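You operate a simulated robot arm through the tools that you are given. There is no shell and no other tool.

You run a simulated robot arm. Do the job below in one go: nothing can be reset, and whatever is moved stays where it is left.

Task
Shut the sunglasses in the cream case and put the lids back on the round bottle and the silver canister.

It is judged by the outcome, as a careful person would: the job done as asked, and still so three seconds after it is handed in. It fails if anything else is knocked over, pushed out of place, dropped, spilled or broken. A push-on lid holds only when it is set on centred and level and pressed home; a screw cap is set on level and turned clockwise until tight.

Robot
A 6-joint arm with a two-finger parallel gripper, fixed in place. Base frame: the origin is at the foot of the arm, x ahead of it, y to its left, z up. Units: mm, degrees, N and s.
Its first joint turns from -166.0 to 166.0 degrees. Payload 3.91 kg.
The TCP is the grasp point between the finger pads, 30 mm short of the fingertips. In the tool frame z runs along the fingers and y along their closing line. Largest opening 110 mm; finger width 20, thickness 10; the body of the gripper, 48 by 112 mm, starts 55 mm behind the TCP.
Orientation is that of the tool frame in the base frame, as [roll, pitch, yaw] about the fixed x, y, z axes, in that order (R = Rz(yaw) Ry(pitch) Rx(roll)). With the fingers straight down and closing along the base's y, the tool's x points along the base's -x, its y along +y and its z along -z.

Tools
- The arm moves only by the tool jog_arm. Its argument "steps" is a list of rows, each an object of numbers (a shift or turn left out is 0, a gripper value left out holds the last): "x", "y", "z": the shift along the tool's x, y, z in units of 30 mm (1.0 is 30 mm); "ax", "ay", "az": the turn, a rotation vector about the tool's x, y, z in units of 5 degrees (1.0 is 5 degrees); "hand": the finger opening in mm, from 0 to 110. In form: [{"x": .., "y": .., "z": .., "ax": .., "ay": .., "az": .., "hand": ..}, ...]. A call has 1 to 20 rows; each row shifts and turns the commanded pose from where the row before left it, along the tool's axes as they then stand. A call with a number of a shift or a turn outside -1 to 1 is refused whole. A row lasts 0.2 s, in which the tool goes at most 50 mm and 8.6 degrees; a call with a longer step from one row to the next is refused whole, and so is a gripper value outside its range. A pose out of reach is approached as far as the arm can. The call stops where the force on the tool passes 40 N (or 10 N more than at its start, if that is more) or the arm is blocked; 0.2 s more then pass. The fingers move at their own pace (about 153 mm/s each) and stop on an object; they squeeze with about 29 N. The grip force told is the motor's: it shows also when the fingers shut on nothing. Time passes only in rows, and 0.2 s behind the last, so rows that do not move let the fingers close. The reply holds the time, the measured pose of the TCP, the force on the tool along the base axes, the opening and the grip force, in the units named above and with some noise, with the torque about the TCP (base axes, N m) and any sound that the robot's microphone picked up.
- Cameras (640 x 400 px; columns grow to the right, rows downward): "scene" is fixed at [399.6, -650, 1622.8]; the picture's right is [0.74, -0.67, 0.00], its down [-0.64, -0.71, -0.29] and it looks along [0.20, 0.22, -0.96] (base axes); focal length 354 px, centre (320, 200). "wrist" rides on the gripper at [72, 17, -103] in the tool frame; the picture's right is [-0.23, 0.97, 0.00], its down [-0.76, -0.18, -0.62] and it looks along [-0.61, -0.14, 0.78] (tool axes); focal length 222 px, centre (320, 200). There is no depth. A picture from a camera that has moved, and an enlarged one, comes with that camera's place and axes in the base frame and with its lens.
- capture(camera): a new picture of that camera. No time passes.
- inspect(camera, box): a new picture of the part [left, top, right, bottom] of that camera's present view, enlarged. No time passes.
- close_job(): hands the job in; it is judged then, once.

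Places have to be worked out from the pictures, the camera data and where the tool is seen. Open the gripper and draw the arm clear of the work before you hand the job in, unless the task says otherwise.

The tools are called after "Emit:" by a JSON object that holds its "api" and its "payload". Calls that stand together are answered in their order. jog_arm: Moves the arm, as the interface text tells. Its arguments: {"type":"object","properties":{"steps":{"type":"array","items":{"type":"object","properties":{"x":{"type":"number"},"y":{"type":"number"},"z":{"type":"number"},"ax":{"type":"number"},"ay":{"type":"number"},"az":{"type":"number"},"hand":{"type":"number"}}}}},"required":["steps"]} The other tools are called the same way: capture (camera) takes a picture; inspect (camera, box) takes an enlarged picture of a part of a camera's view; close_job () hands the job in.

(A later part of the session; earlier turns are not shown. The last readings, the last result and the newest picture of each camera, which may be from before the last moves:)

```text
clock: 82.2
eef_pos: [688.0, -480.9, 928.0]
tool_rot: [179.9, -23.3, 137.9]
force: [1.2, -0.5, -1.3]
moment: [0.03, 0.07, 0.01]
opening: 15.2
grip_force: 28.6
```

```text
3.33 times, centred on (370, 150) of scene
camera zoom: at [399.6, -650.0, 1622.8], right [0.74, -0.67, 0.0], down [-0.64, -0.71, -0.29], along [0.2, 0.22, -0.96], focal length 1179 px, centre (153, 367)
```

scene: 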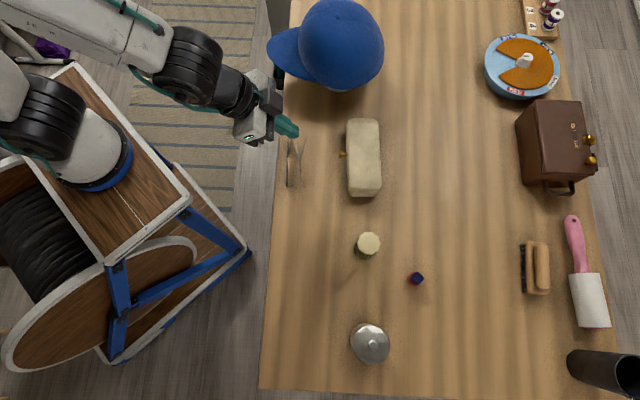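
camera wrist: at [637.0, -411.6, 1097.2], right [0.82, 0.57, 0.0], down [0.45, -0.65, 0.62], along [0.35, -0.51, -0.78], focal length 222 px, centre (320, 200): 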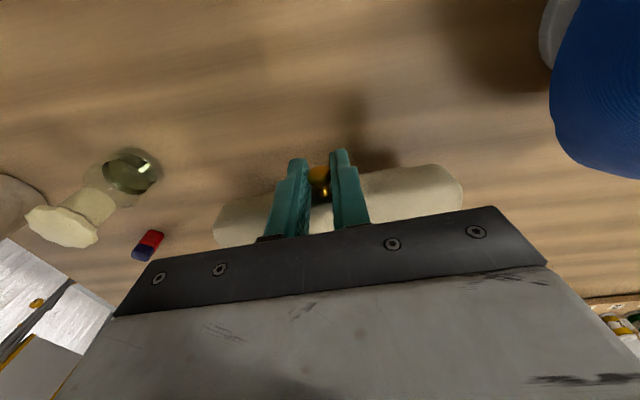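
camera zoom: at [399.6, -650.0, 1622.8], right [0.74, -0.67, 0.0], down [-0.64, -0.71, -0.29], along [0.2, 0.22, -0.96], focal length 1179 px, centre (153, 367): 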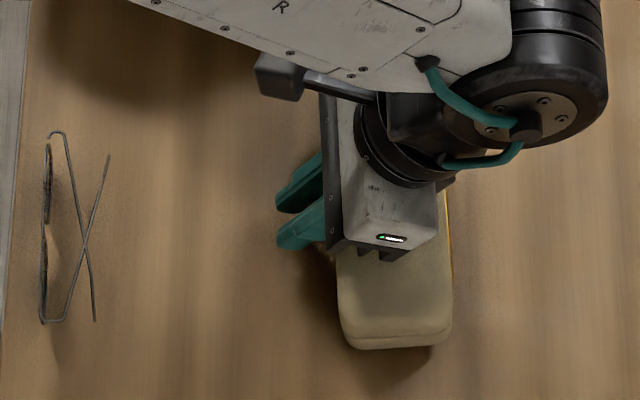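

Nearly unloaded at about 1 N. I'll release the knob gently and rise to look at the case.

Emit:
{"api": "jog_arm", "payload": {"steps": [{"z": 0.03}, {"hand": 20}, {"hand": 40}, {}, {"z": -0.5}, {"z": -1}, {"z": -1}, {}]}}

Emit:
{"api": "capture", "payload": {"camera": "scene"}}

Emit:
{"api": "inspect", "payload": {"camera": "scene", "box": [310, 90, 430, 210]}}

Emit:
{"api": "capture", "payload": {"camera": "wrist"}}

```text
clock: 84.0
eef_pos: [708.5, -500.9, 995.8]
tool_rot: [179.8, -23.2, 137.8]
force: [-0.2, 0.1, 0.1]
moment: [0.01, -0.04, 0.0]
opening: 39.9
grip_force: 0.1
```

```text
taken
```

scene: 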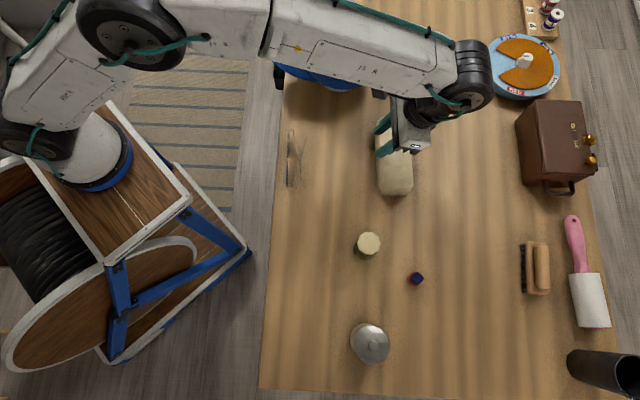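

```text
3.33 times, centred on (370, 150) of scene
camera zoom: at [399.6, -650.0, 1622.8], right [0.74, -0.67, 0.0], down [-0.64, -0.71, -0.29], along [0.2, 0.22, -0.96], focal length 1179 px, centre (153, 367)
```

zoom: 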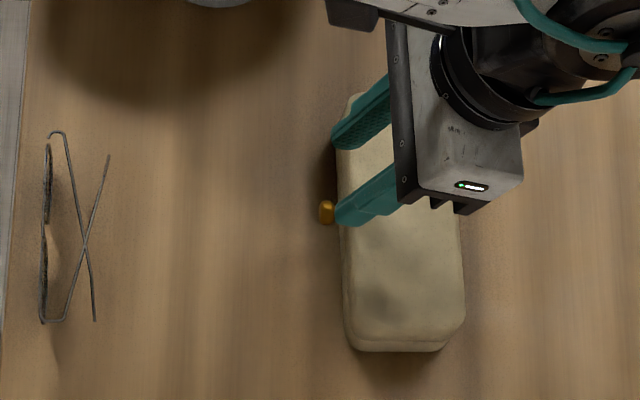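

```text
taken
camera wrist: at [701.9, -470.0, 1119.1], right [0.81, 0.58, -0.09], down [0.58, -0.77, 0.27], along [0.09, -0.27, -0.96], focal length 222 px, centre (320, 200)
```

wrist: 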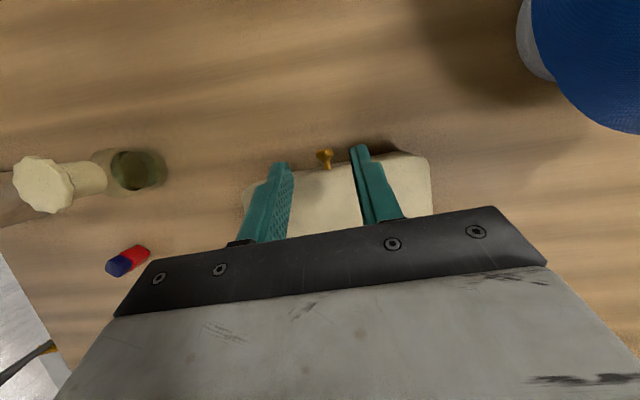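

The case is closed and flat, shifted about 6 cm back, with its knob now near (698,-490). I'll straighten the tool, re-centre above the knob, and check that nothing else was disturbed.

Emit:
{"api": "jog_arm", "payload": {"steps": [{"ay": -1}, {"ay": -1}, {"ay": -1}, {"ay": -1}, {"ay": -0.64}, {"x": 0.49, "y": 0.04}, {}]}}

Emit:
{"api": "capture", "payload": {"camera": "wrist"}}

Emit:
{"api": "inspect", "payload": {"camera": "wrist", "box": [220, 80, 460, 230]}}

Emit:
{"api": "capture", "payload": {"camera": "scene"}}

```text
clock: 85.6
eef_pos: [699.3, -490.8, 996.4]
tool_rot: [179.8, -0.1, 137.8]
force: [-0.7, 0.5, 0.7]
moment: [-0.04, -0.02, -0.02]
opening: 40.0
grip_force: 0.1
```

```text
taken
camera wrist: at [657.5, -429.3, 1099.0], right [0.82, 0.57, 0.0], down [0.44, -0.64, 0.62], along [0.36, -0.51, -0.78], focal length 222 px, centre (320, 200)
```

wrist: 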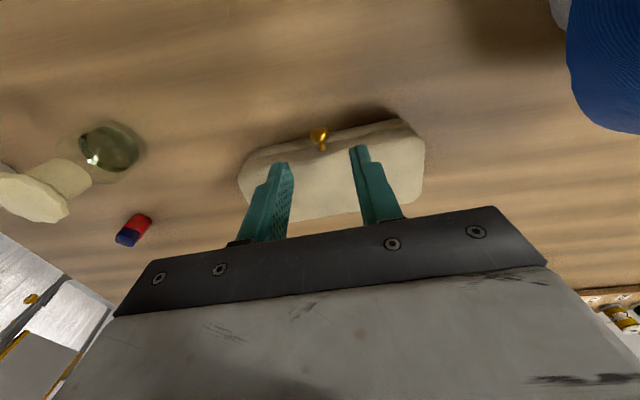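

```text
2.67 times, centred on (340, 155) of wrist
camera zoom: at [657.5, -429.3, 1099.0], right [0.82, 0.57, 0.0], down [0.44, -0.64, 0.62], along [0.36, -0.51, -0.78], focal length 592 px, centre (267, 320)
```

zoom: 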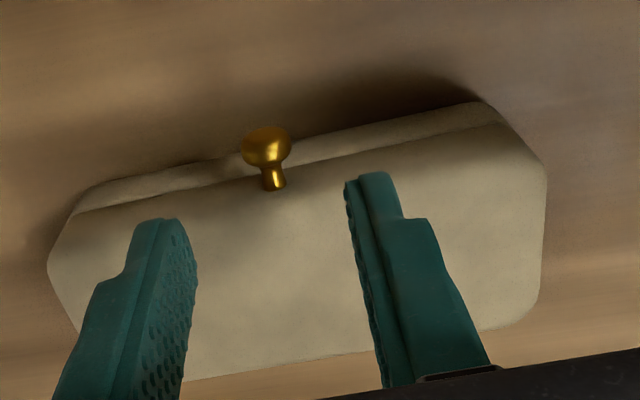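

```text
taken
```

scene: 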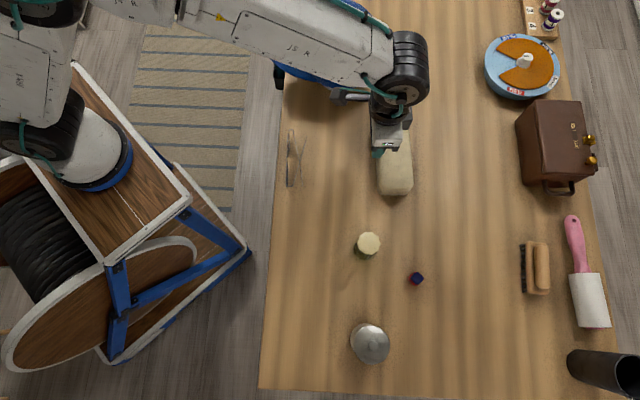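

The knob is directly below the TCP. I'll lower, pinch it, and drag the closed case straight back towards its starting place with a purely horizontal pull.

Emit:
{"api": "jog_arm", "payload": {"steps": [{"z": 0.7}, {"z": 0.7}, {"z": 0.4}, {"z": 0.3}, {"hand": 12}, {"hand": 5}, {}, {}]}}

Emit:
{"api": "jog_arm", "payload": {"steps": [{"x": 0.15}, {"x": 0.25}, {"x": 0.3}, {"x": 0.3}, {"x": 0.3}, {"x": 0.2}, {}]}}

Emit:
{"api": "inspect", "payload": {"camera": "scene", "box": [310, 90, 430, 210]}}

```text
clock: 87.4
eef_pos: [700.6, -488.1, 934.6]
tool_rot: [179.9, 0.0, 137.7]
force: [0.1, 0.4, -0.3]
moment: [0.12, 0.1, 0.03]
opening: 14.9
grip_force: 29.0
```

```text
clock: 89.0
eef_pos: [666.5, -461.5, 933.9]
tool_rot: [179.8, 0.1, 137.8]
force: [5.0, -3.9, 17.4]
moment: [-0.47, -0.53, 0.0]
opening: 14.9
grip_force: 28.9
```

```text
3.33 times, centred on (370, 150) of scene
camera zoom: at [399.6, -650.0, 1622.8], right [0.74, -0.67, 0.0], down [-0.64, -0.71, -0.29], along [0.2, 0.22, -0.96], focal length 1179 px, centre (153, 367)
```

zoom: 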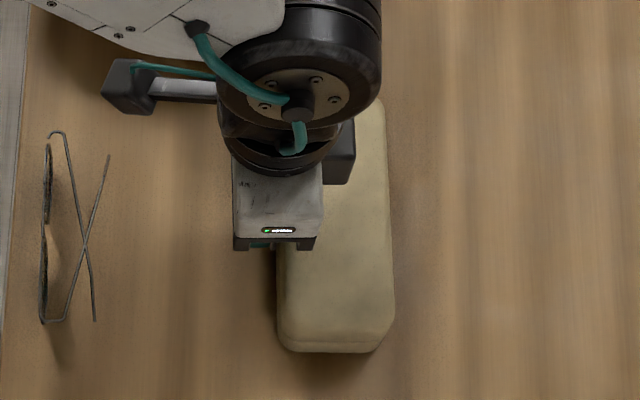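

The case is now within about 2 cm of its starting place. Next I'll check whether the grip can be held lightly, by commanding an opening just around the knob's 15 mm width and reading the grip force.

Emit:
{"api": "jog_arm", "payload": {"steps": [{"hand": 15.2}, {}]}}

Emit:
{"api": "jog_arm", "payload": {"steps": [{"hand": 14.8}, {}]}}

Emit:
{"api": "jog_arm", "payload": {"steps": [{"hand": 14.0}, {}]}}

```text
clock: 89.6
eef_pos: [665.5, -460.7, 931.7]
tool_rot: [179.9, 0.0, 137.8]
force: [-0.7, 0.3, -0.8]
moment: [0.06, 0.03, 0.01]
opening: 15.8
grip_force: 0.8
```

```text
clock: 90.2
eef_pos: [666.2, -460.8, 932.9]
tool_rot: [179.9, 0.0, 137.8]
force: [-0.9, 0.1, 0.0]
moment: [0.0, 0.02, 0.02]
opening: 15.9
grip_force: 0.7
```

```text
clock: 90.8
eef_pos: [666.9, -460.2, 933.5]
tool_rot: [179.9, 0.0, 137.8]
force: [-0.8, 0.5, -0.1]
moment: [0.02, 0.05, 0.0]
opening: 14.9
grip_force: 28.9
```

The gripper can't hold lightly, so pinching will always lift the base. I'll use a paddle instead: closed fingers tilted 35° under the knob, sweeping up and back so the knob rolls on the finger face. First I'll release, back off and tilt.

Emit:
{"api": "jog_arm", "payload": {"steps": [{"hand": 40}, {}, {"z": -0.7}, {"z": -0.7}, {"z": -0.6}, {"x": 1}, {"x": 1, "hand": 0}, {"ay": -1}, {"ay": -1}, {"ay": -1}, {"ay": -1}, {"ay": -1}, {"ay": -1}, {"ay": -1}, {}]}}

Emit:
{"api": "capture", "payload": {"camera": "wrist"}}

Emit:
{"api": "inspect", "payload": {"camera": "scene", "box": [270, 90, 430, 210]}}

```text
clock: 94.0
eef_pos: [622.7, -418.3, 993.8]
tool_rot: [-180.0, 35.1, 137.8]
force: [-0.5, 0.4, 0.7]
moment: [0.0, 0.02, -0.02]
opening: 0.2
grip_force: 29.2
```

```text
taken
camera wrist: at [547.0, -326.8, 1035.8], right [0.79, 0.6, 0.13], down [0.08, -0.31, 0.95], along [0.61, -0.74, -0.29], focal length 222 px, centre (320, 200)
```

wrist: 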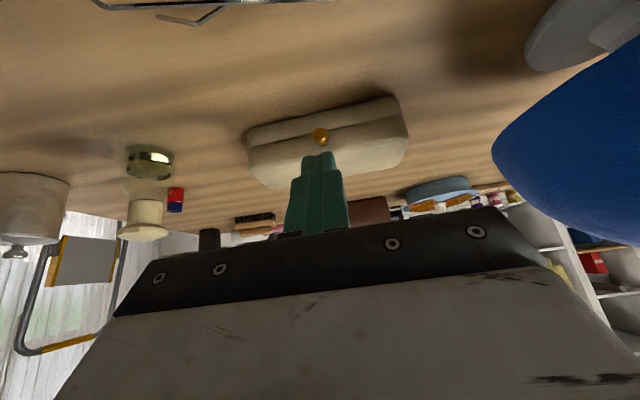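

```text
3.33 times, centred on (350, 150) of scene
camera zoom: at [399.6, -650.0, 1622.8], right [0.74, -0.67, 0.0], down [-0.64, -0.71, -0.29], along [0.2, 0.22, -0.96], focal length 1179 px, centre (220, 367)
```

zoom: 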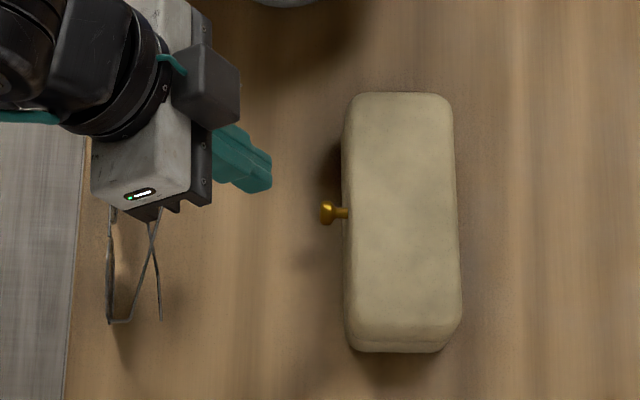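

The knob is at (666,-461,919), and the fingers need a −2.7 mm shift along the case. I'll go down in front of the knob first, keeping clear of both it and the glasses.

Emit:
{"api": "jog_arm", "payload": {"steps": [{"x": 0.5, "z": 0.62, "y": -0.09}, {"x": 0.5, "z": 0.62}, {"x": 0.51, "z": 0.63}, {}]}}

Emit:
{"api": "capture", "payload": {"camera": "wrist"}}

Emit:
{"api": "inspect", "payload": {"camera": "wrist", "box": [240, 80, 400, 230]}}

Emit:
{"api": "inspect", "payload": {"camera": "scene", "box": [270, 90, 430, 210]}}

```text
clock: 95.0
eef_pos: [616.5, -416.6, 928.4]
tool_rot: [179.7, 34.9, 137.7]
force: [-0.3, 0.8, 0.0]
moment: [-0.04, 0.0, 0.0]
opening: 0.1
grip_force: 29.3
out of reach, approached as far as the arm can: row 3
```

```text
taken
camera wrist: at [540.9, -324.8, 971.5], right [0.79, 0.6, 0.13], down [0.08, -0.31, 0.95], along [0.61, -0.74, -0.29], focal length 222 px, centre (320, 200)
```

wrist: 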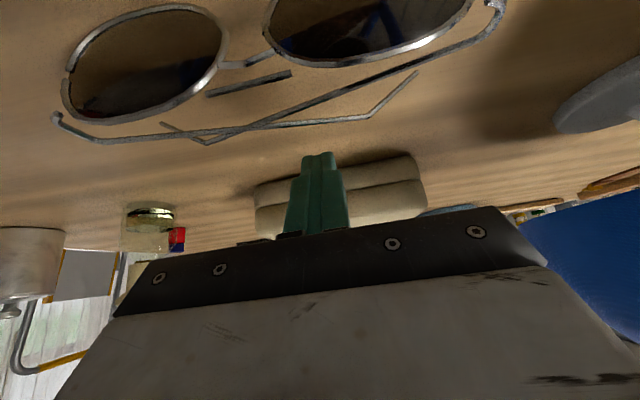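

```text
2.67 times, centred on (320, 155) of wrist
camera zoom: at [540.9, -324.8, 971.5], right [0.79, 0.6, 0.13], down [0.08, -0.31, 0.95], along [0.61, -0.74, -0.29], focal length 592 px, centre (320, 320)
```

zoom: 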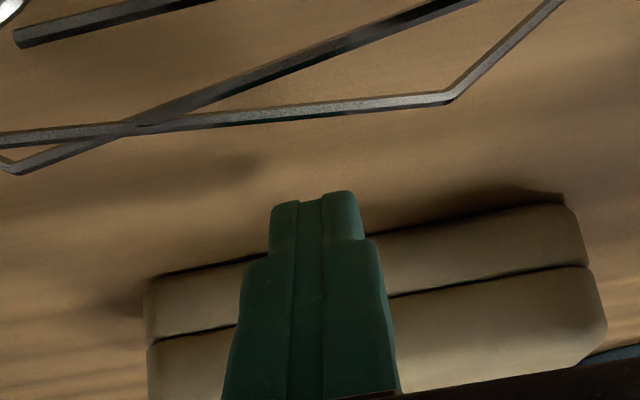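

```text
3.33 times, centred on (350, 150) of scene
camera zoom: at [399.6, -650.0, 1622.8], right [0.74, -0.67, 0.0], down [-0.64, -0.71, -0.29], along [0.2, 0.22, -0.96], focal length 1179 px, centre (220, 367)
```

zoom: 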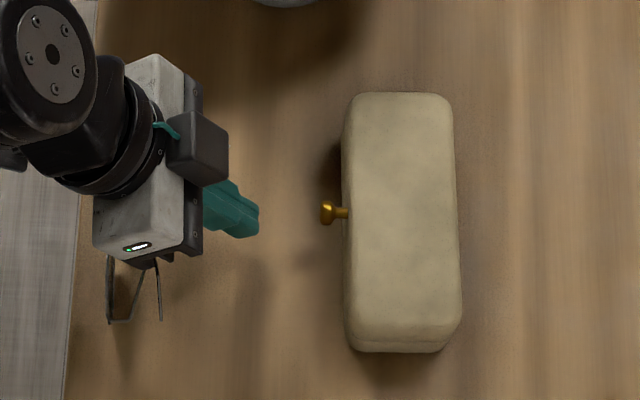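

The arm bottomed out slightly at z=928 here, and the fingertip is in front of and below the knob. I'll move forward towards the knob and re-read the pose.

Emit:
{"api": "jog_arm", "payload": {"steps": [{"x": -0.41, "z": 0.287}, {"x": -0.41, "z": 0.287}, {}]}}

Emit:
{"api": "inspect", "payload": {"camera": "scene", "box": [270, 90, 430, 210]}}

Emit:
{"api": "inspect", "payload": {"camera": "wrist", "box": [240, 80, 400, 230]}}

```text
clock: 95.8
eef_pos: [639.3, -437.6, 928.6]
tool_rot: [179.9, 35.1, 137.7]
force: [0.4, -0.2, 0.2]
moment: [-0.02, 0.03, -0.01]
opening: 0.0
grip_force: 29.1
```

```text
3.33 times, centred on (350, 150) of scene
camera zoom: at [399.6, -650.0, 1622.8], right [0.74, -0.67, 0.0], down [-0.64, -0.71, -0.29], along [0.2, 0.22, -0.96], focal length 1179 px, centre (220, 367)
```

zoom: 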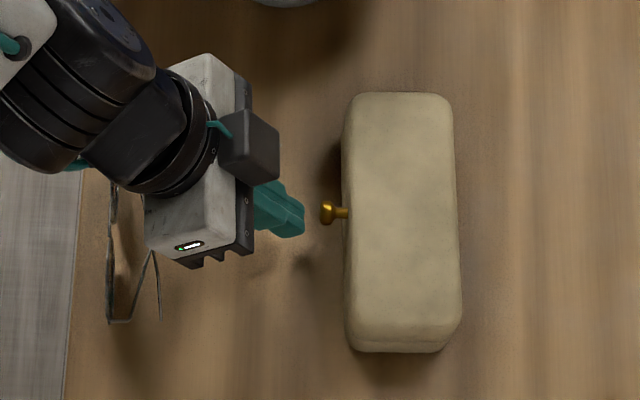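

```text
2.67 times, centred on (320, 155) of wrist
camera zoom: at [563.4, -344.6, 971.6], right [0.79, 0.6, 0.13], down [0.08, -0.31, 0.95], along [0.61, -0.74, -0.29], focal length 592 px, centre (320, 320)
```

zoom: 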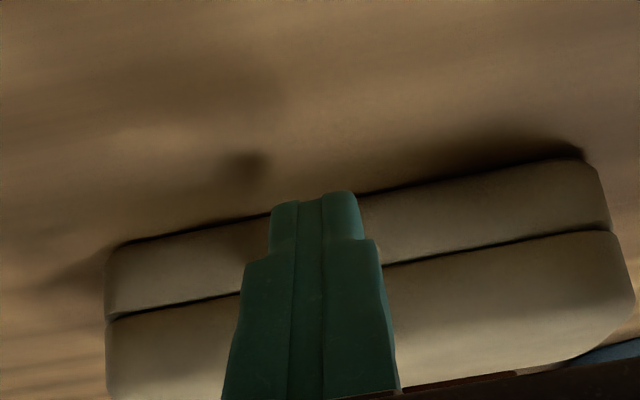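

I need about 7 mm more along the fingers so the tip passes under the knob, then I'll push along the face normal until contact.

Emit:
{"api": "jog_arm", "payload": {"steps": [{"z": 0.12}, {"z": 0.12}, {"x": -0.08}, {"x": -0.08}, {"x": -0.08}, {}]}}

Emit:
{"api": "inspect", "payload": {"camera": "scene", "box": [310, 120, 390, 180]}}

Emit:
{"api": "inspect", "payload": {"camera": "wrist", "box": [240, 80, 400, 230]}}

```text
clock: 97.2
eef_pos: [647.5, -444.8, 927.0]
tool_rot: [180.0, 35.1, 137.6]
force: [-1.0, -0.2, -0.6]
moment: [0.04, 0.02, 0.0]
opening: 0.3
grip_force: 28.8
```

```text
6.67 times, centred on (350, 150) of scene
camera zoom: at [399.6, -650.0, 1622.8], right [0.74, -0.67, 0.0], down [-0.64, -0.71, -0.29], along [0.2, 0.22, -0.96], focal length 2358 px, centre (120, 533)
```

zoom: 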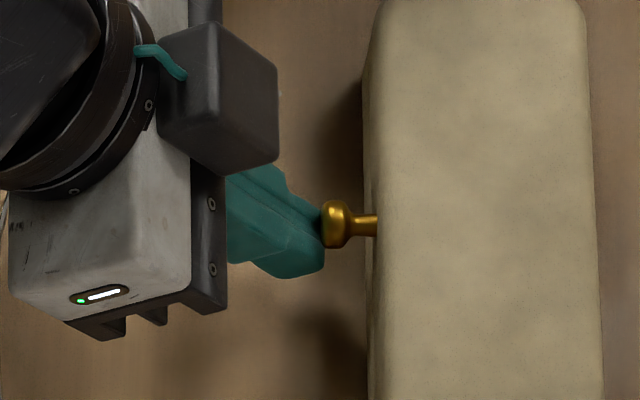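

```text
2.67 times, centred on (320, 155) of wrist
camera zoom: at [571.9, -352.4, 969.7], right [0.79, 0.6, 0.13], down [0.08, -0.31, 0.95], along [0.61, -0.74, -0.29], focal length 592 px, centre (320, 320)
```

zoom: 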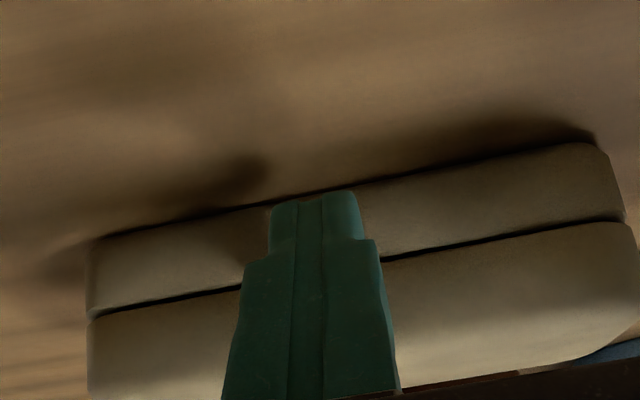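

The fingertip is right under the knob. I'll nudge 2 mm along the case to centre it and begin the opening sweep, checking after about 20°.

Emit:
{"api": "jog_arm", "payload": {"steps": [{"y": 0.07, "x": -0.06}, {"x": -0.184, "z": -0.165}, {"x": -0.184, "z": -0.165}, {"x": -0.21, "z": -0.13}, {"x": -0.21, "z": -0.13}, {}]}}

Emit:
{"api": "inspect", "payload": {"camera": "scene", "box": [310, 90, 430, 210]}}

Emit:
{"api": "inspect", "payload": {"camera": "wrist", "box": [220, 60, 420, 230]}}

```text
clock: 98.6
eef_pos: [657.4, -451.1, 955.4]
tool_rot: [179.9, 35.0, 137.7]
force: [-0.6, 1.2, -0.4]
moment: [0.02, -0.02, -0.02]
opening: 0.0
grip_force: 30.0
```

```text
3.33 times, centred on (370, 150) of scene
camera zoom: at [399.6, -650.0, 1622.8], right [0.74, -0.67, 0.0], down [-0.64, -0.71, -0.29], along [0.2, 0.22, -0.96], focal length 1179 px, centre (153, 367)
```

zoom: 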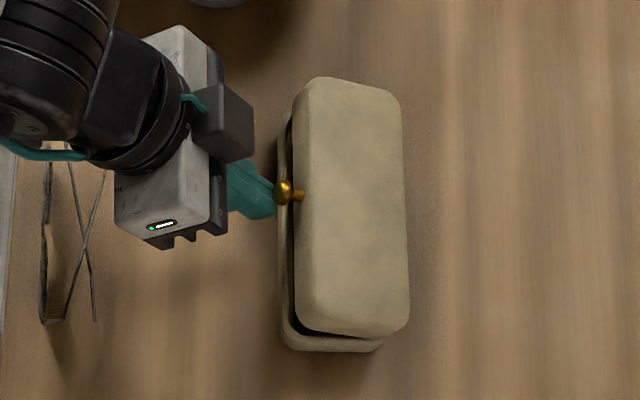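

```text
2.35 times, centred on (320, 145) of wrist
camera zoom: at [580.6, -358.3, 997.8], right [0.79, 0.6, 0.13], down [0.08, -0.31, 0.95], along [0.61, -0.74, -0.29], focal length 523 px, centre (320, 329)
```

zoom: 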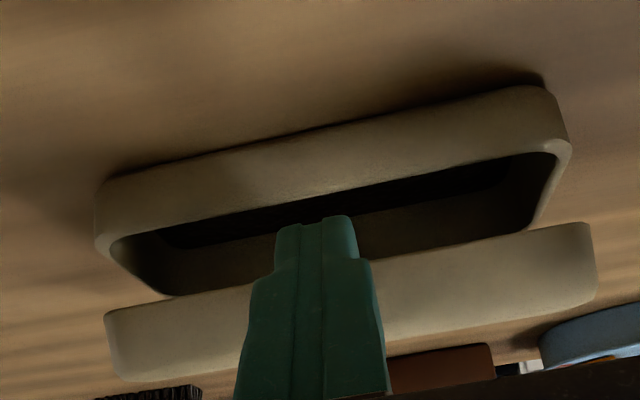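

That works: the lid is rising while the base stays put. I'll continue the sweep.

Emit:
{"api": "jog_arm", "payload": {"steps": [{"x": -0.228, "z": -0.092}, {"x": -0.228, "z": -0.092}, {"x": -0.242, "z": -0.05}, {"x": -0.242, "z": -0.05}, {"x": -0.246, "z": -0.008}, {"x": -0.246, "z": -0.008}, {}]}}

Emit:
{"api": "inspect", "payload": {"camera": "scene", "box": [310, 90, 430, 210]}}

Emit:
{"api": "inspect", "payload": {"camera": "wrist", "box": [220, 60, 420, 230]}}

```text
clock: 100.2
eef_pos: [679.7, -472.0, 989.6]
tool_rot: [179.9, 35.1, 137.7]
force: [0.8, -0.5, -0.3]
moment: [0.01, 0.02, 0.0]
opening: 0.0
grip_force: 29.3
```

```text
3.33 times, centred on (370, 150) of scene
camera zoom: at [399.6, -650.0, 1622.8], right [0.74, -0.67, 0.0], down [-0.64, -0.71, -0.29], along [0.2, 0.22, -0.96], focal length 1179 px, centre (153, 367)
```

zoom: 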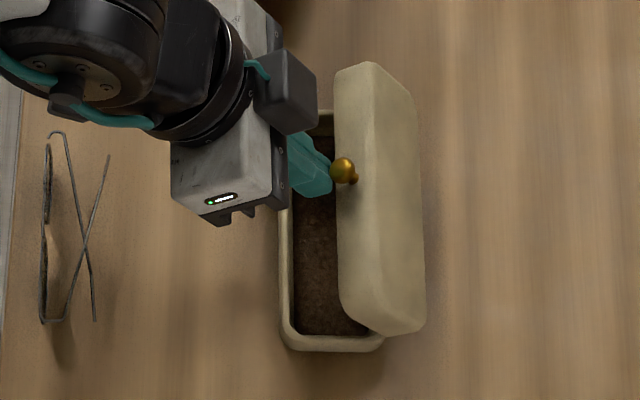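

```text
2.35 times, centred on (320, 145) of wrist
camera zoom: at [603.4, -379.2, 1031.6], right [0.79, 0.6, 0.13], down [0.08, -0.31, 0.95], along [0.61, -0.74, -0.29], focal length 523 px, centre (320, 329)
```

zoom: 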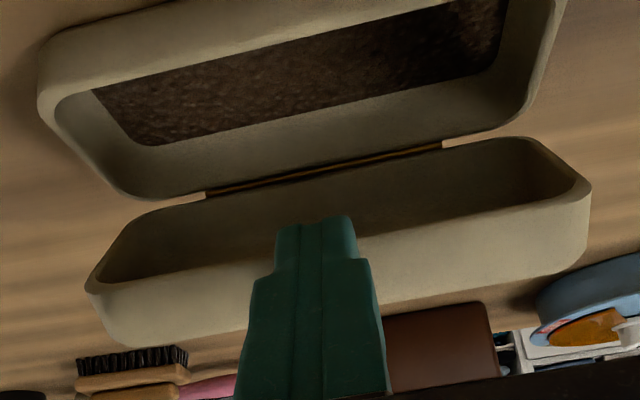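

The lid is open about 50° and the case hasn't moved. I'll continue to 80–90°.

Emit:
{"api": "jog_arm", "payload": {"steps": [{"x": -0.244, "z": 0.035}, {"x": -0.244, "z": 0.035}, {"x": -0.235, "z": 0.077}, {"x": -0.235, "z": 0.077}, {"x": -0.218, "z": 0.116}, {"x": -0.218, "z": 0.116}, {}]}}

Emit:
{"api": "inspect", "payload": {"camera": "scene", "box": [310, 90, 430, 210]}}

Emit:
{"api": "capture", "payload": {"camera": "wrist"}}

```text
clock: 101.8
eef_pos: [710.0, -498.0, 1001.7]
tool_rot: [180.0, 35.1, 137.7]
force: [-0.2, 0.5, -0.5]
moment: [-0.03, 0.0, 0.01]
opening: 0.0
grip_force: 29.1
```

```text
3.33 times, centred on (370, 150) of scene
camera zoom: at [399.6, -650.0, 1622.8], right [0.74, -0.67, 0.0], down [-0.64, -0.71, -0.29], along [0.2, 0.22, -0.96], focal length 1179 px, centre (153, 367)
```

zoom: 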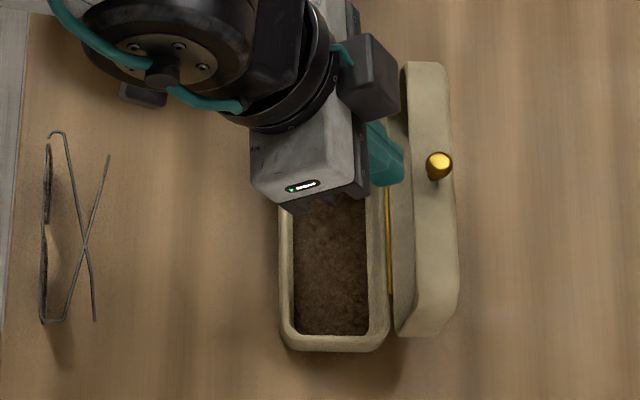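

```text
taken
camera wrist: at [634.5, -406.2, 1044.4], right [0.79, 0.6, 0.13], down [0.08, -0.31, 0.95], along [0.61, -0.74, -0.29], focal length 222 px, centre (320, 200)
```

wrist: 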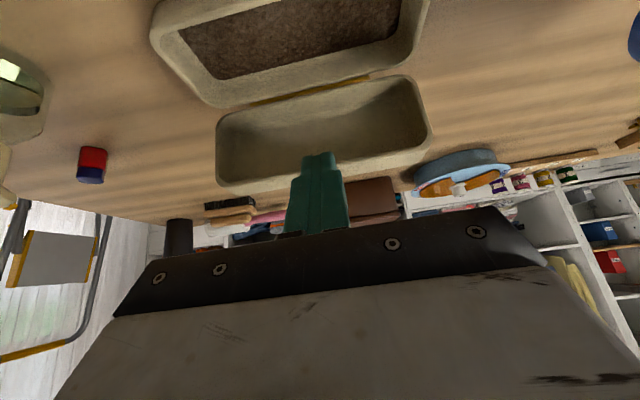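

The lid is nearly vertical and slightly ahead of the finger. I'll push about 10° further and watch for resistance, so that it rests against its stop.

Emit:
{"api": "jog_arm", "payload": {"steps": [{"x": -0.194, "z": 0.13}, {"x": -0.194, "z": 0.13}, {"x": -0.164, "z": 0.15}, {}]}}

Emit:
{"api": "inspect", "payload": {"camera": "scene", "box": [310, 90, 430, 210]}}

```text
clock: 102.8
eef_pos: [725.0, -512.2, 1001.0]
tool_rot: [179.9, 35.0, 137.6]
force: [0.4, 0.2, 0.2]
moment: [-0.01, 0.0, 0.02]
opening: 0.0
grip_force: 29.5
```

```text
3.33 times, centred on (370, 150) of scene
camera zoom: at [399.6, -650.0, 1622.8], right [0.74, -0.67, 0.0], down [-0.64, -0.71, -0.29], along [0.2, 0.22, -0.96], focal length 1179 px, centre (153, 367)
```

zoom: 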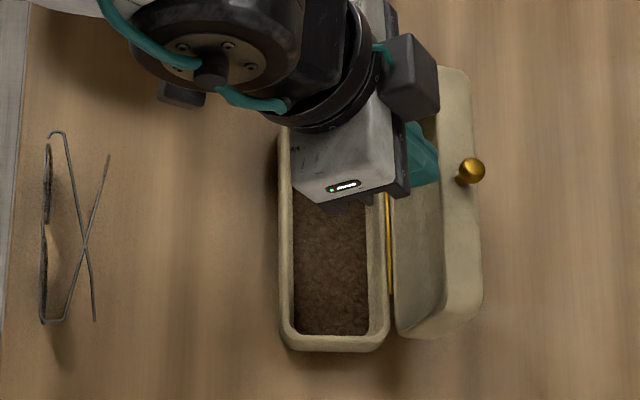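

The lid is now at about 105–110°, still without resistance. I'll draw the fingers back towards the robot and see whether it stays open.

Emit:
{"api": "jog_arm", "payload": {"steps": [{"x": 0.5}, {"x": 0.8}, {"x": 1}, {"z": -1, "x": 0.5}, {"z": -1}, {"z": -1}, {}]}}

Emit:
{"api": "inspect", "payload": {"camera": "scene", "box": [270, 80, 430, 210]}}

Emit:
{"api": "capture", "payload": {"camera": "wrist"}}

```text
clock: 104.4
eef_pos: [637.3, -430.1, 1024.7]
tool_rot: [180.0, 34.9, 137.6]
force: [-0.1, 0.5, -0.6]
moment: [0.01, -0.01, 0.0]
opening: 0.2
grip_force: 29.3
```

```text
3.08 times, centred on (350, 145) of scene
camera zoom: at [399.6, -650.0, 1622.8], right [0.74, -0.67, 0.0], down [-0.64, -0.71, -0.29], along [0.2, 0.22, -0.96], focal length 1088 px, centre (228, 369)
```

zoom: 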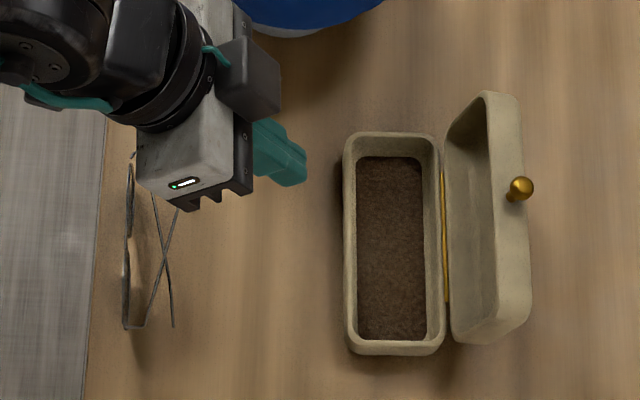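

```text
taken
camera wrist: at [561.0, -338.4, 1067.6], right [0.79, 0.6, 0.13], down [0.08, -0.31, 0.95], along [0.61, -0.74, -0.29], focal length 222 px, centre (320, 200)
```

wrist: 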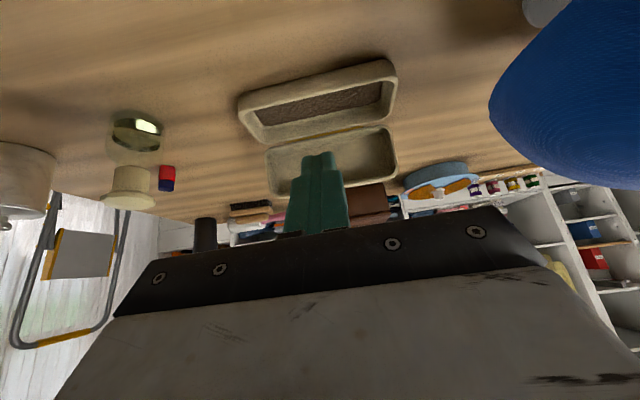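

The lid stays open at about 110° by itself. The case floor spans n≈828–877 and L≈33–178, so the glasses (about 135 × 42 mm, 42 mm tall) fit upright as they stand. I'll straighten the tool and yaw 90° so the fingers close across the glasses' front and temples.

Emit:
{"api": "jog_arm", "payload": {"steps": [{"ay": 1}, {"ay": 1}, {"ay": 1}, {"ay": 1}, {"ay": 1}, {"ay": 1}, {"ay": 1}, {"az": -1}, {"az": -1}, {"az": -1}, {"az": -1}, {"az": -1}, {"az": -1}, {"az": -1}, {"az": -1}, {"az": -1}, {}]}}

Emit:
{"api": "jog_arm", "payload": {"steps": [{"az": -1}, {"az": -1}, {"az": -1}, {"az": -1}, {"az": -1}, {"az": -1}, {"az": -1}, {"az": -1}, {"az": -1, "hand": 75}, {}]}}

Emit:
{"api": "capture", "payload": {"camera": "wrist"}}

Emit:
{"api": "inspect", "payload": {"camera": "scene", "box": [260, 100, 360, 200]}}

```text
clock: 108.0
eef_pos: [637.4, -430.7, 1025.1]
tool_rot: [180.0, 0.1, -177.2]
force: [-0.4, -0.1, -0.9]
moment: [0.01, 0.01, -0.03]
opening: 0.2
grip_force: 28.5
```

```text
clock: 110.2
eef_pos: [637.3, -431.2, 1025.8]
tool_rot: [179.9, 0.2, -132.3]
force: [0.0, -0.7, 0.0]
moment: [-0.03, 0.02, 0.0]
opening: 75.2
grip_force: 0.1
```

```text
taken
camera wrist: at [576.1, -473.6, 1128.7], right [-0.57, 0.82, 0.0], down [0.64, 0.44, 0.62], along [0.51, 0.36, -0.78], focal length 222 px, centre (320, 200)
```

wrist: 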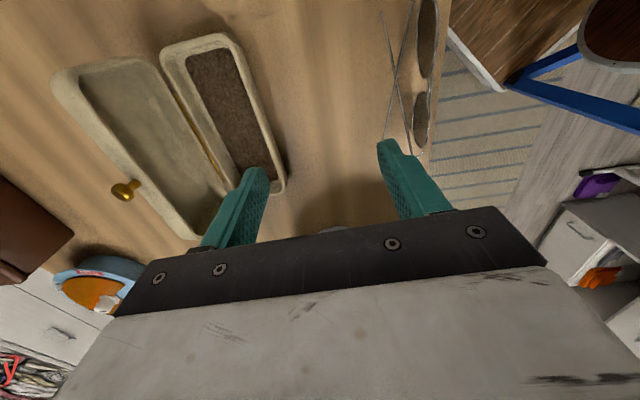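

```text
4.00 times, centred on (310, 150) of scene
camera zoom: at [399.6, -650.0, 1622.8], right [0.74, -0.67, 0.0], down [-0.64, -0.71, -0.29], along [0.2, 0.22, -0.96], focal length 1415 px, centre (360, 400)
```

zoom: 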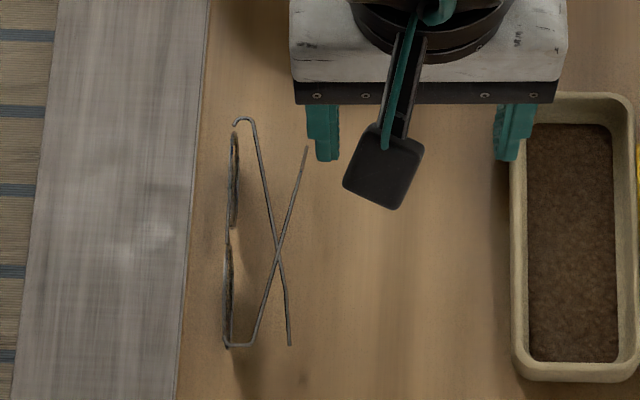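

The glasses are undisturbed. I'll move above them to n≈676, L≈88, and check the view before descending.

Emit:
{"api": "jog_arm", "payload": {"steps": [{"y": 0.7, "x": 0.17}, {"y": 0.8, "x": 0.17}, {"y": 0.8, "x": 0.17}, {"y": 0.553, "x": 0.16}, {}, {}]}}

Emit:
{"api": "capture", "payload": {"camera": "wrist"}}

Emit:
{"api": "inspect", "payload": {"camera": "wrist", "box": [220, 20, 420, 220]}}

```text
clock: 111.6
eef_pos: [559.9, -389.6, 1027.7]
tool_rot: [-179.9, 0.2, -132.3]
force: [0.1, 0.0, 0.6]
moment: [-0.03, 0.0, 0.02]
opening: 75.1
grip_force: 0.1
```

```text
taken
camera wrist: at [498.8, -430.8, 1129.3], right [-0.57, 0.82, 0.0], down [0.64, 0.44, 0.62], along [0.51, 0.35, -0.78], focal length 222 px, centre (320, 200)
```

wrist: 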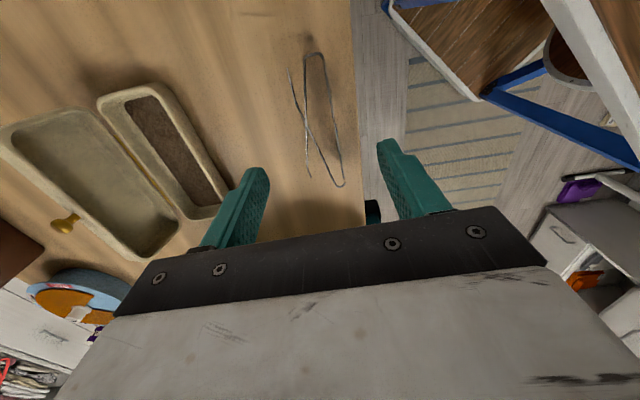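

```text
2.00 times, centred on (320, 120) of wrist
camera zoom: at [498.8, -430.8, 1129.3], right [-0.57, 0.82, 0.0], down [0.64, 0.44, 0.62], along [0.51, 0.35, -0.78], focal length 444 px, centre (320, 360)
```

zoom: 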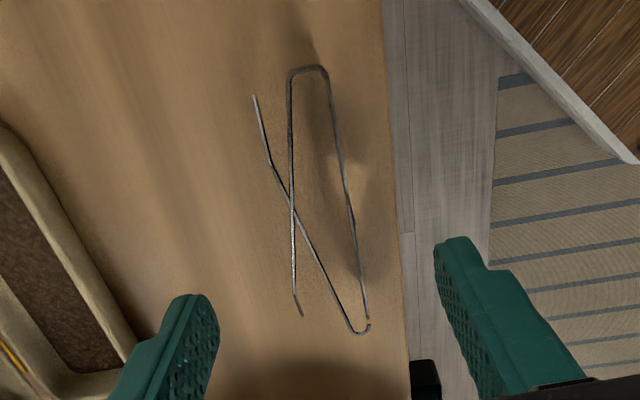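

The temple crossing is at n≈689, L≈84, z≈912, and the front is at n≈662, so they sit centred between the fingers. I'll descend until the fingertips are below the wires.

Emit:
{"api": "jog_arm", "payload": {"steps": [{"z": 0.8}, {"z": 0.8}, {"z": 0.7}, {"z": 0.4}, {}]}}

Emit:
{"api": "inspect", "payload": {"camera": "wrist", "box": [200, 40, 440, 240]}}

Emit:
{"api": "inspect", "payload": {"camera": "scene", "box": [260, 100, 360, 200]}}

```text
clock: 112.8
eef_pos: [560.6, -389.6, 945.4]
tool_rot: [-179.9, 0.1, -132.2]
force: [0.5, 0.6, 0.8]
moment: [0.02, -0.01, -0.03]
opening: 74.7
grip_force: 0.0
```

```text
2.00 times, centred on (320, 140) of wrist
camera zoom: at [499.4, -431.8, 1047.1], right [-0.57, 0.82, 0.0], down [0.64, 0.44, 0.62], along [0.51, 0.35, -0.78], focal length 444 px, centre (320, 320)
```

zoom: 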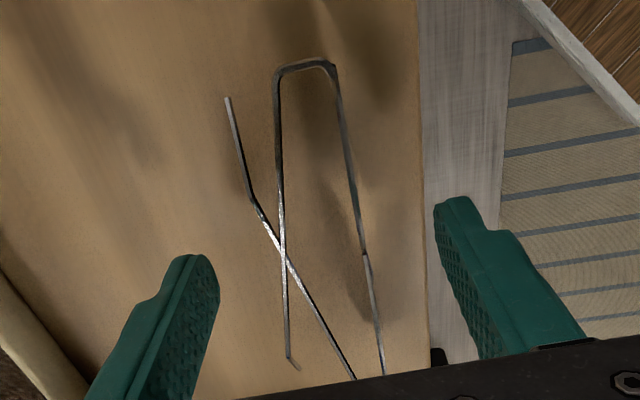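

```text
4.00 times, centred on (310, 150) of scene
camera zoom: at [399.6, -650.0, 1622.8], right [0.74, -0.67, 0.0], down [-0.64, -0.71, -0.29], along [0.2, 0.22, -0.96], focal length 1415 px, centre (360, 400)
```

zoom: 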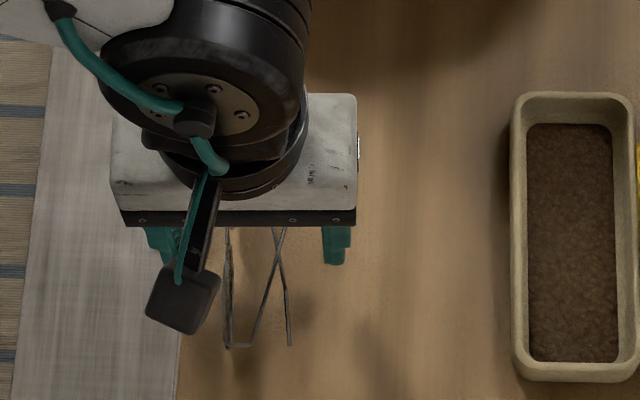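

Both wires sit between the fingers with margin. I'll lower 15 mm and close gently.

Emit:
{"api": "jog_arm", "payload": {"steps": [{"z": 0.25}, {"z": 0.25}, {}, {"hand": 50}, {"hand": 40}, {"hand": 34}, {}]}}

Emit:
{"api": "inspect", "payload": {"camera": "wrist", "box": [200, 40, 440, 240]}}

```text
clock: 114.4
eef_pos: [561.0, -390.5, 930.0]
tool_rot: [-179.9, 0.0, -132.2]
force: [-0.2, 0.7, -0.8]
moment: [-0.02, 0.01, -0.02]
opening: 38.5
grip_force: 13.7
```

```text
2.00 times, centred on (320, 140) of wrist
camera zoom: at [500.0, -432.6, 1032.9], right [-0.57, 0.82, 0.0], down [0.64, 0.44, 0.62], along [0.51, 0.35, -0.78], focal length 444 px, centre (320, 320)
```

zoom: 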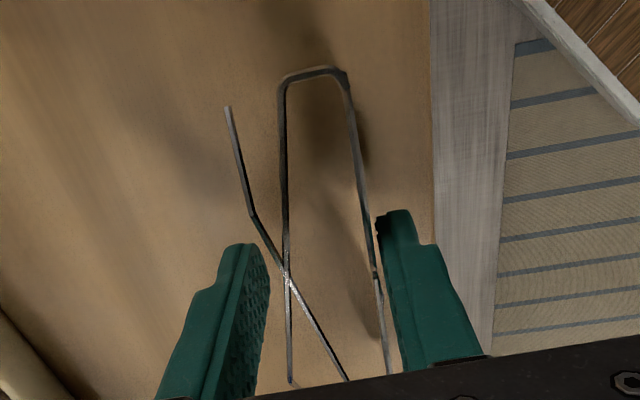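

The front finger is nearly on the frame. I'll continue closing until it grips.

Emit:
{"api": "jog_arm", "payload": {"steps": [{"hand": 32}, {"hand": 28}, {"hand": 24}, {"hand": 15}, {}, {}]}}

Emit:
{"api": "inspect", "payload": {"camera": "wrist", "box": [200, 40, 440, 240]}}

Emit:
{"api": "inspect", "payload": {"camera": "scene", "box": [260, 100, 360, 200]}}

```text
clock: 115.8
eef_pos: [561.4, -391.2, 929.7]
tool_rot: [-179.9, 0.1, -132.2]
force: [-0.2, 0.3, 0.1]
moment: [0.01, -0.05, 0.0]
opening: 38.6
grip_force: 13.9
```

```text
2.00 times, centred on (320, 140) of wrist
camera zoom: at [500.1, -432.6, 1032.9], right [-0.57, 0.82, 0.0], down [0.64, 0.44, 0.62], along [0.51, 0.35, -0.78], focal length 444 px, centre (320, 320)
```

zoom: 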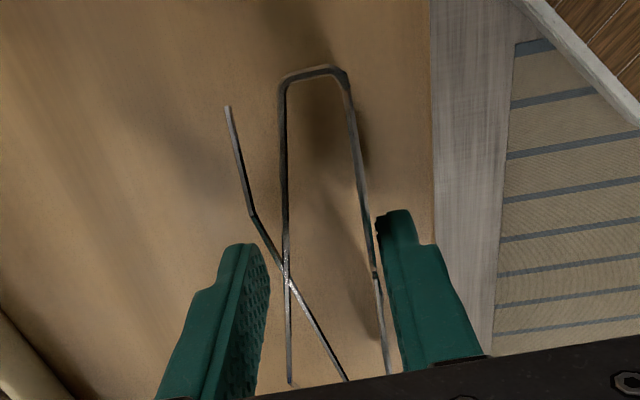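

```text
4.00 times, centred on (310, 150) of scene
camera zoom: at [399.6, -650.0, 1622.8], right [0.74, -0.67, 0.0], down [-0.64, -0.71, -0.29], along [0.2, 0.22, -0.96], focal length 1415 px, centre (360, 400)
```

zoom: 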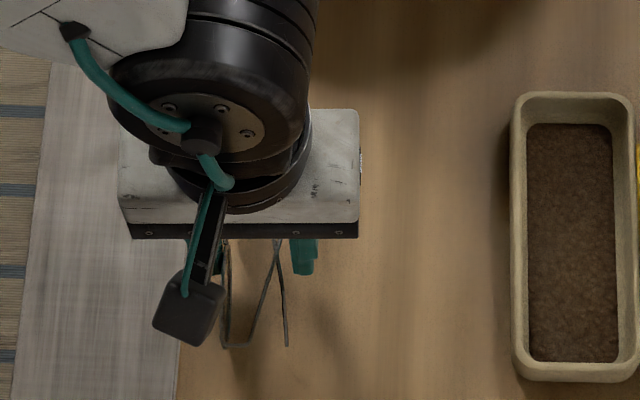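

The fingers are holding at 38.6 mm with a steady 14 N, which spans the folded glasses' depth. I'll lift slowly and verify.

Emit:
{"api": "jog_arm", "payload": {"steps": [{"z": -0.1}, {"z": -0.1}, {"z": -0.2}, {"z": -0.3}, {}]}}

Emit:
{"api": "inspect", "payload": {"camera": "wrist", "box": [200, 40, 440, 240]}}

Emit:
{"api": "inspect", "payload": {"camera": "scene", "box": [260, 100, 360, 200]}}

```text
clock: 117.0
eef_pos: [560.0, -389.8, 949.1]
tool_rot: [-180.0, 0.0, -132.1]
force: [-0.7, -0.4, -0.4]
moment: [0.0, -0.01, -0.01]
opening: 38.2
grip_force: 13.8
```

```text
2.00 times, centred on (320, 140) of wrist
camera zoom: at [499.0, -431.7, 1052.9], right [-0.57, 0.82, 0.0], down [0.64, 0.44, 0.62], along [0.51, 0.36, -0.78], focal length 444 px, centre (320, 320)
```

zoom: 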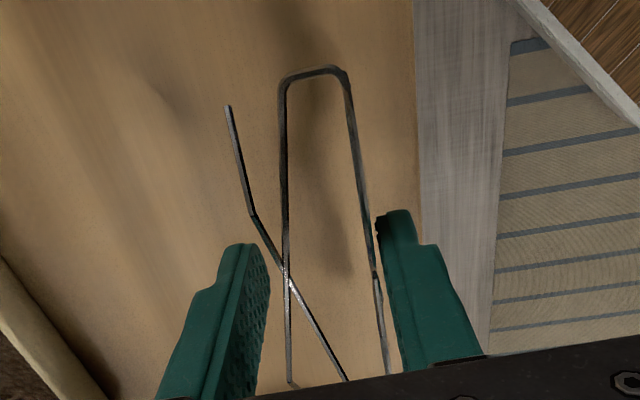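

```text
4.00 times, centred on (310, 150) of scene
camera zoom: at [399.6, -650.0, 1622.8], right [0.74, -0.67, 0.0], down [-0.64, -0.71, -0.29], along [0.2, 0.22, -0.96], focal length 1415 px, centre (360, 400)
```

zoom: 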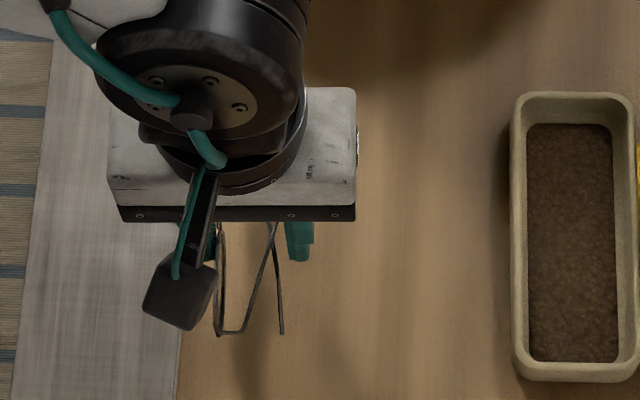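

The glasses are held steady. I'll lift another 40 mm, carry them over the open case, and check alignment before lowering.

Emit:
{"api": "jog_arm", "payload": {"steps": [{"z": -0.4}, {"z": -0.5}, {"z": -0.47}, {"y": -0.5, "x": -0.05}, {"y": -0.8, "x": -0.05}, {"y": -0.9, "x": -0.05}, {"y": -0.9, "x": -0.05}, {"y": -0.9, "x": -0.05}, {"y": -0.8, "x": -0.05}, {"y": -0.6, "x": -0.047}, {"y": -0.4}, {}, {}]}}

Emit:
{"api": "capture", "payload": {"camera": "wrist"}}

Emit:
{"api": "inspect", "payload": {"camera": "wrist", "box": [200, 40, 440, 240]}}

Emit:
{"api": "inspect", "payload": {"camera": "scene", "box": [310, 90, 430, 210]}}

```text
clock: 119.8
eef_pos: [692.5, -497.4, 991.4]
tool_rot: [-179.9, 0.1, -132.1]
force: [0.6, -0.2, 0.1]
moment: [0.0, 0.0, 0.01]
opening: 38.2
grip_force: 13.9
```

```text
taken
camera wrist: at [632.4, -540.0, 1094.1], right [-0.57, 0.82, 0.0], down [0.64, 0.44, 0.62], along [0.51, 0.35, -0.78], focal length 222 px, centre (320, 200)
```

wrist: 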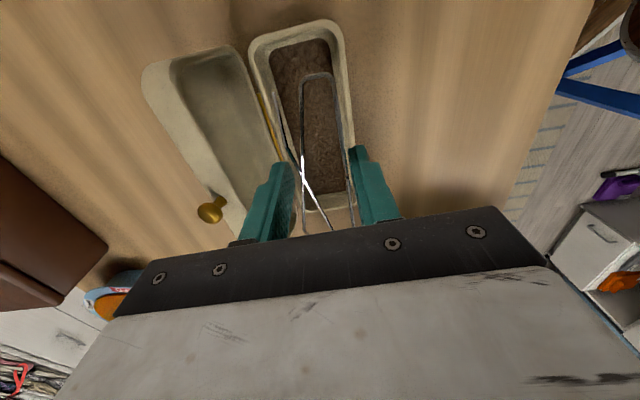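

```text
2.00 times, centred on (320, 140) of wrist
camera zoom: at [632.4, -540.0, 1094.1], right [-0.57, 0.82, 0.0], down [0.64, 0.44, 0.62], along [0.51, 0.35, -0.78], focal length 444 px, centre (320, 320)
```

zoom: 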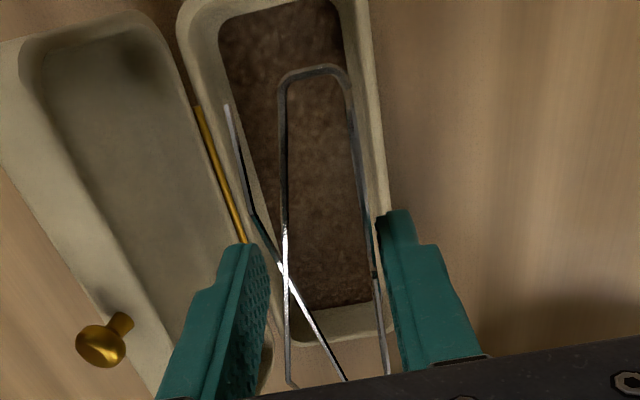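

```text
3.33 times, centred on (370, 150) of scene
camera zoom: at [399.6, -650.0, 1622.8], right [0.74, -0.67, 0.0], down [-0.64, -0.71, -0.29], along [0.2, 0.22, -0.96], focal length 1179 px, centre (153, 367)
```

zoom: 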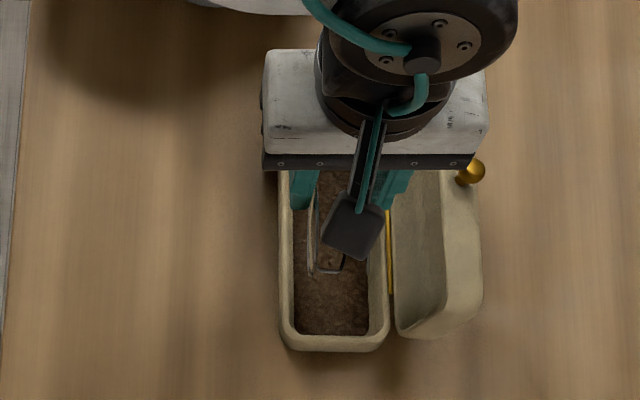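

Along the case length they're centred, and across it they need +5 mm. I'll correct that and lower most of the way.

Emit:
{"api": "jog_arm", "payload": {"steps": [{"y": -0.167}, {"z": 0.4}, {"z": 0.4}, {"z": 0.3}, {"z": 0.2}, {}]}}

Emit:
{"api": "inspect", "payload": {"camera": "wrist", "box": [200, 40, 440, 240]}}

Emit:
{"api": "inspect", "payload": {"camera": "scene", "box": [310, 90, 430, 210]}}

```text
clock: 121.2
eef_pos: [700.4, -501.7, 953.9]
tool_rot: [-179.9, 0.1, -132.2]
force: [-0.6, -0.1, -0.1]
moment: [0.0, 0.01, 0.03]
opening: 38.5
grip_force: 13.5
```

```text
2.00 times, centred on (320, 140) of wrist
camera zoom: at [639.2, -544.1, 1055.3], right [-0.57, 0.82, 0.0], down [0.64, 0.44, 0.62], along [0.51, 0.35, -0.78], focal length 444 px, centre (320, 320)
```

zoom: 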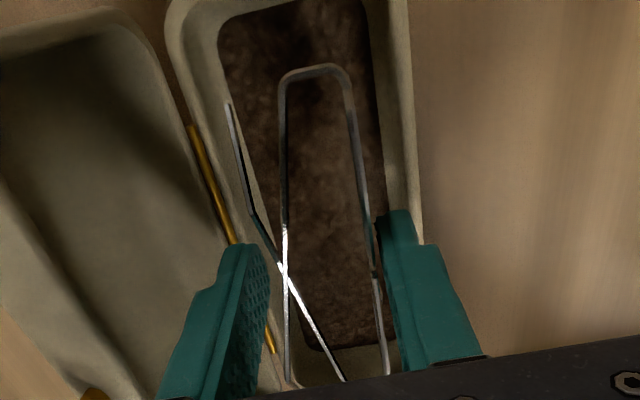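

```text
3.33 times, centred on (370, 150) of scene
camera zoom: at [399.6, -650.0, 1622.8], right [0.74, -0.67, 0.0], down [-0.64, -0.71, -0.29], along [0.2, 0.22, -0.96], focal length 1179 px, centre (153, 367)
```

zoom: 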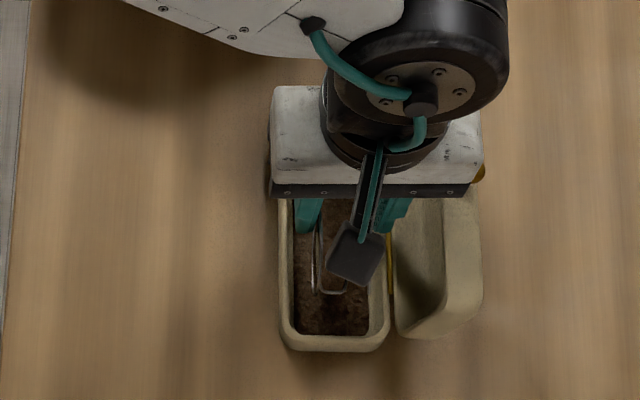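

The footprint is within the floor edges. I'll shift −1.5 mm for margin and lower gently to the floor, watching for contact.

Emit:
{"api": "jog_arm", "payload": {"steps": [{"y": 0.05, "z": 0.1}, {"z": 0.1}, {"z": 0.1}, {"z": 0.05}, {}]}}

Emit:
{"api": "jog_arm", "payload": {"steps": [{"z": 0.04}, {"z": 0.04}, {"z": 0.04}, {}]}}

```text
clock: 122.4
eef_pos: [698.8, -499.5, 942.9]
tool_rot: [-180.0, 0.1, -132.2]
force: [0.3, -0.4, -0.3]
moment: [-0.01, 0.01, -0.02]
opening: 38.0
grip_force: 14.2
```

```text
clock: 123.4
eef_pos: [700.1, -500.8, 939.6]
tool_rot: [-180.0, 0.1, -132.2]
force: [0.0, 0.3, 0.1]
moment: [0.0, 0.0, 0.0]
opening: 37.9
grip_force: 14.4
```

Emit:
{"api": "jog_arm", "payload": {"steps": [{"z": 0.035}, {"z": 0.035}, {}]}}

Emit:
{"api": "inspect", "payload": {"camera": "wrist", "box": [200, 40, 440, 240]}}

```text
clock: 124.2
eef_pos: [699.1, -500.6, 937.2]
tool_rot: [-180.0, 0.1, -132.2]
force: [-0.1, -0.7, 0.3]
moment: [0.0, -0.01, -0.01]
opening: 38.3
grip_force: 14.2
```

```text
2.00 times, centred on (320, 140) of wrist
camera zoom: at [637.9, -542.6, 1040.3], right [-0.57, 0.82, 0.0], down [0.64, 0.44, 0.62], along [0.51, 0.35, -0.78], focal length 444 px, centre (320, 320)
```

zoom: 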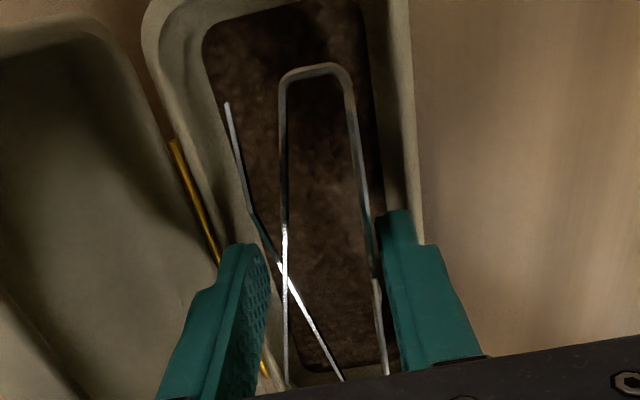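

No contact yet. I'll keep lowering by 1 mm steps.

Emit:
{"api": "jog_arm", "payload": {"steps": [{"z": 0.035}, {"z": 0.035}, {}]}}

Emit:
{"api": "jog_arm", "payload": {"steps": [{"z": 0.035}, {"z": 0.035}, {}]}}

```text
clock: 125.0
eef_pos: [699.1, -501.2, 936.5]
tool_rot: [-179.9, 0.1, -132.2]
force: [-2.9, 1.1, 6.4]
moment: [-0.11, -0.11, -0.01]
opening: 38.2
grip_force: 13.9
```

```text
clock: 125.8
eef_pos: [698.5, -499.9, 936.3]
tool_rot: [-179.6, 0.1, -132.2]
force: [8.4, -2.5, 26.6]
moment: [-0.65, -0.8, 0.08]
opening: 38.4
grip_force: 13.6
```

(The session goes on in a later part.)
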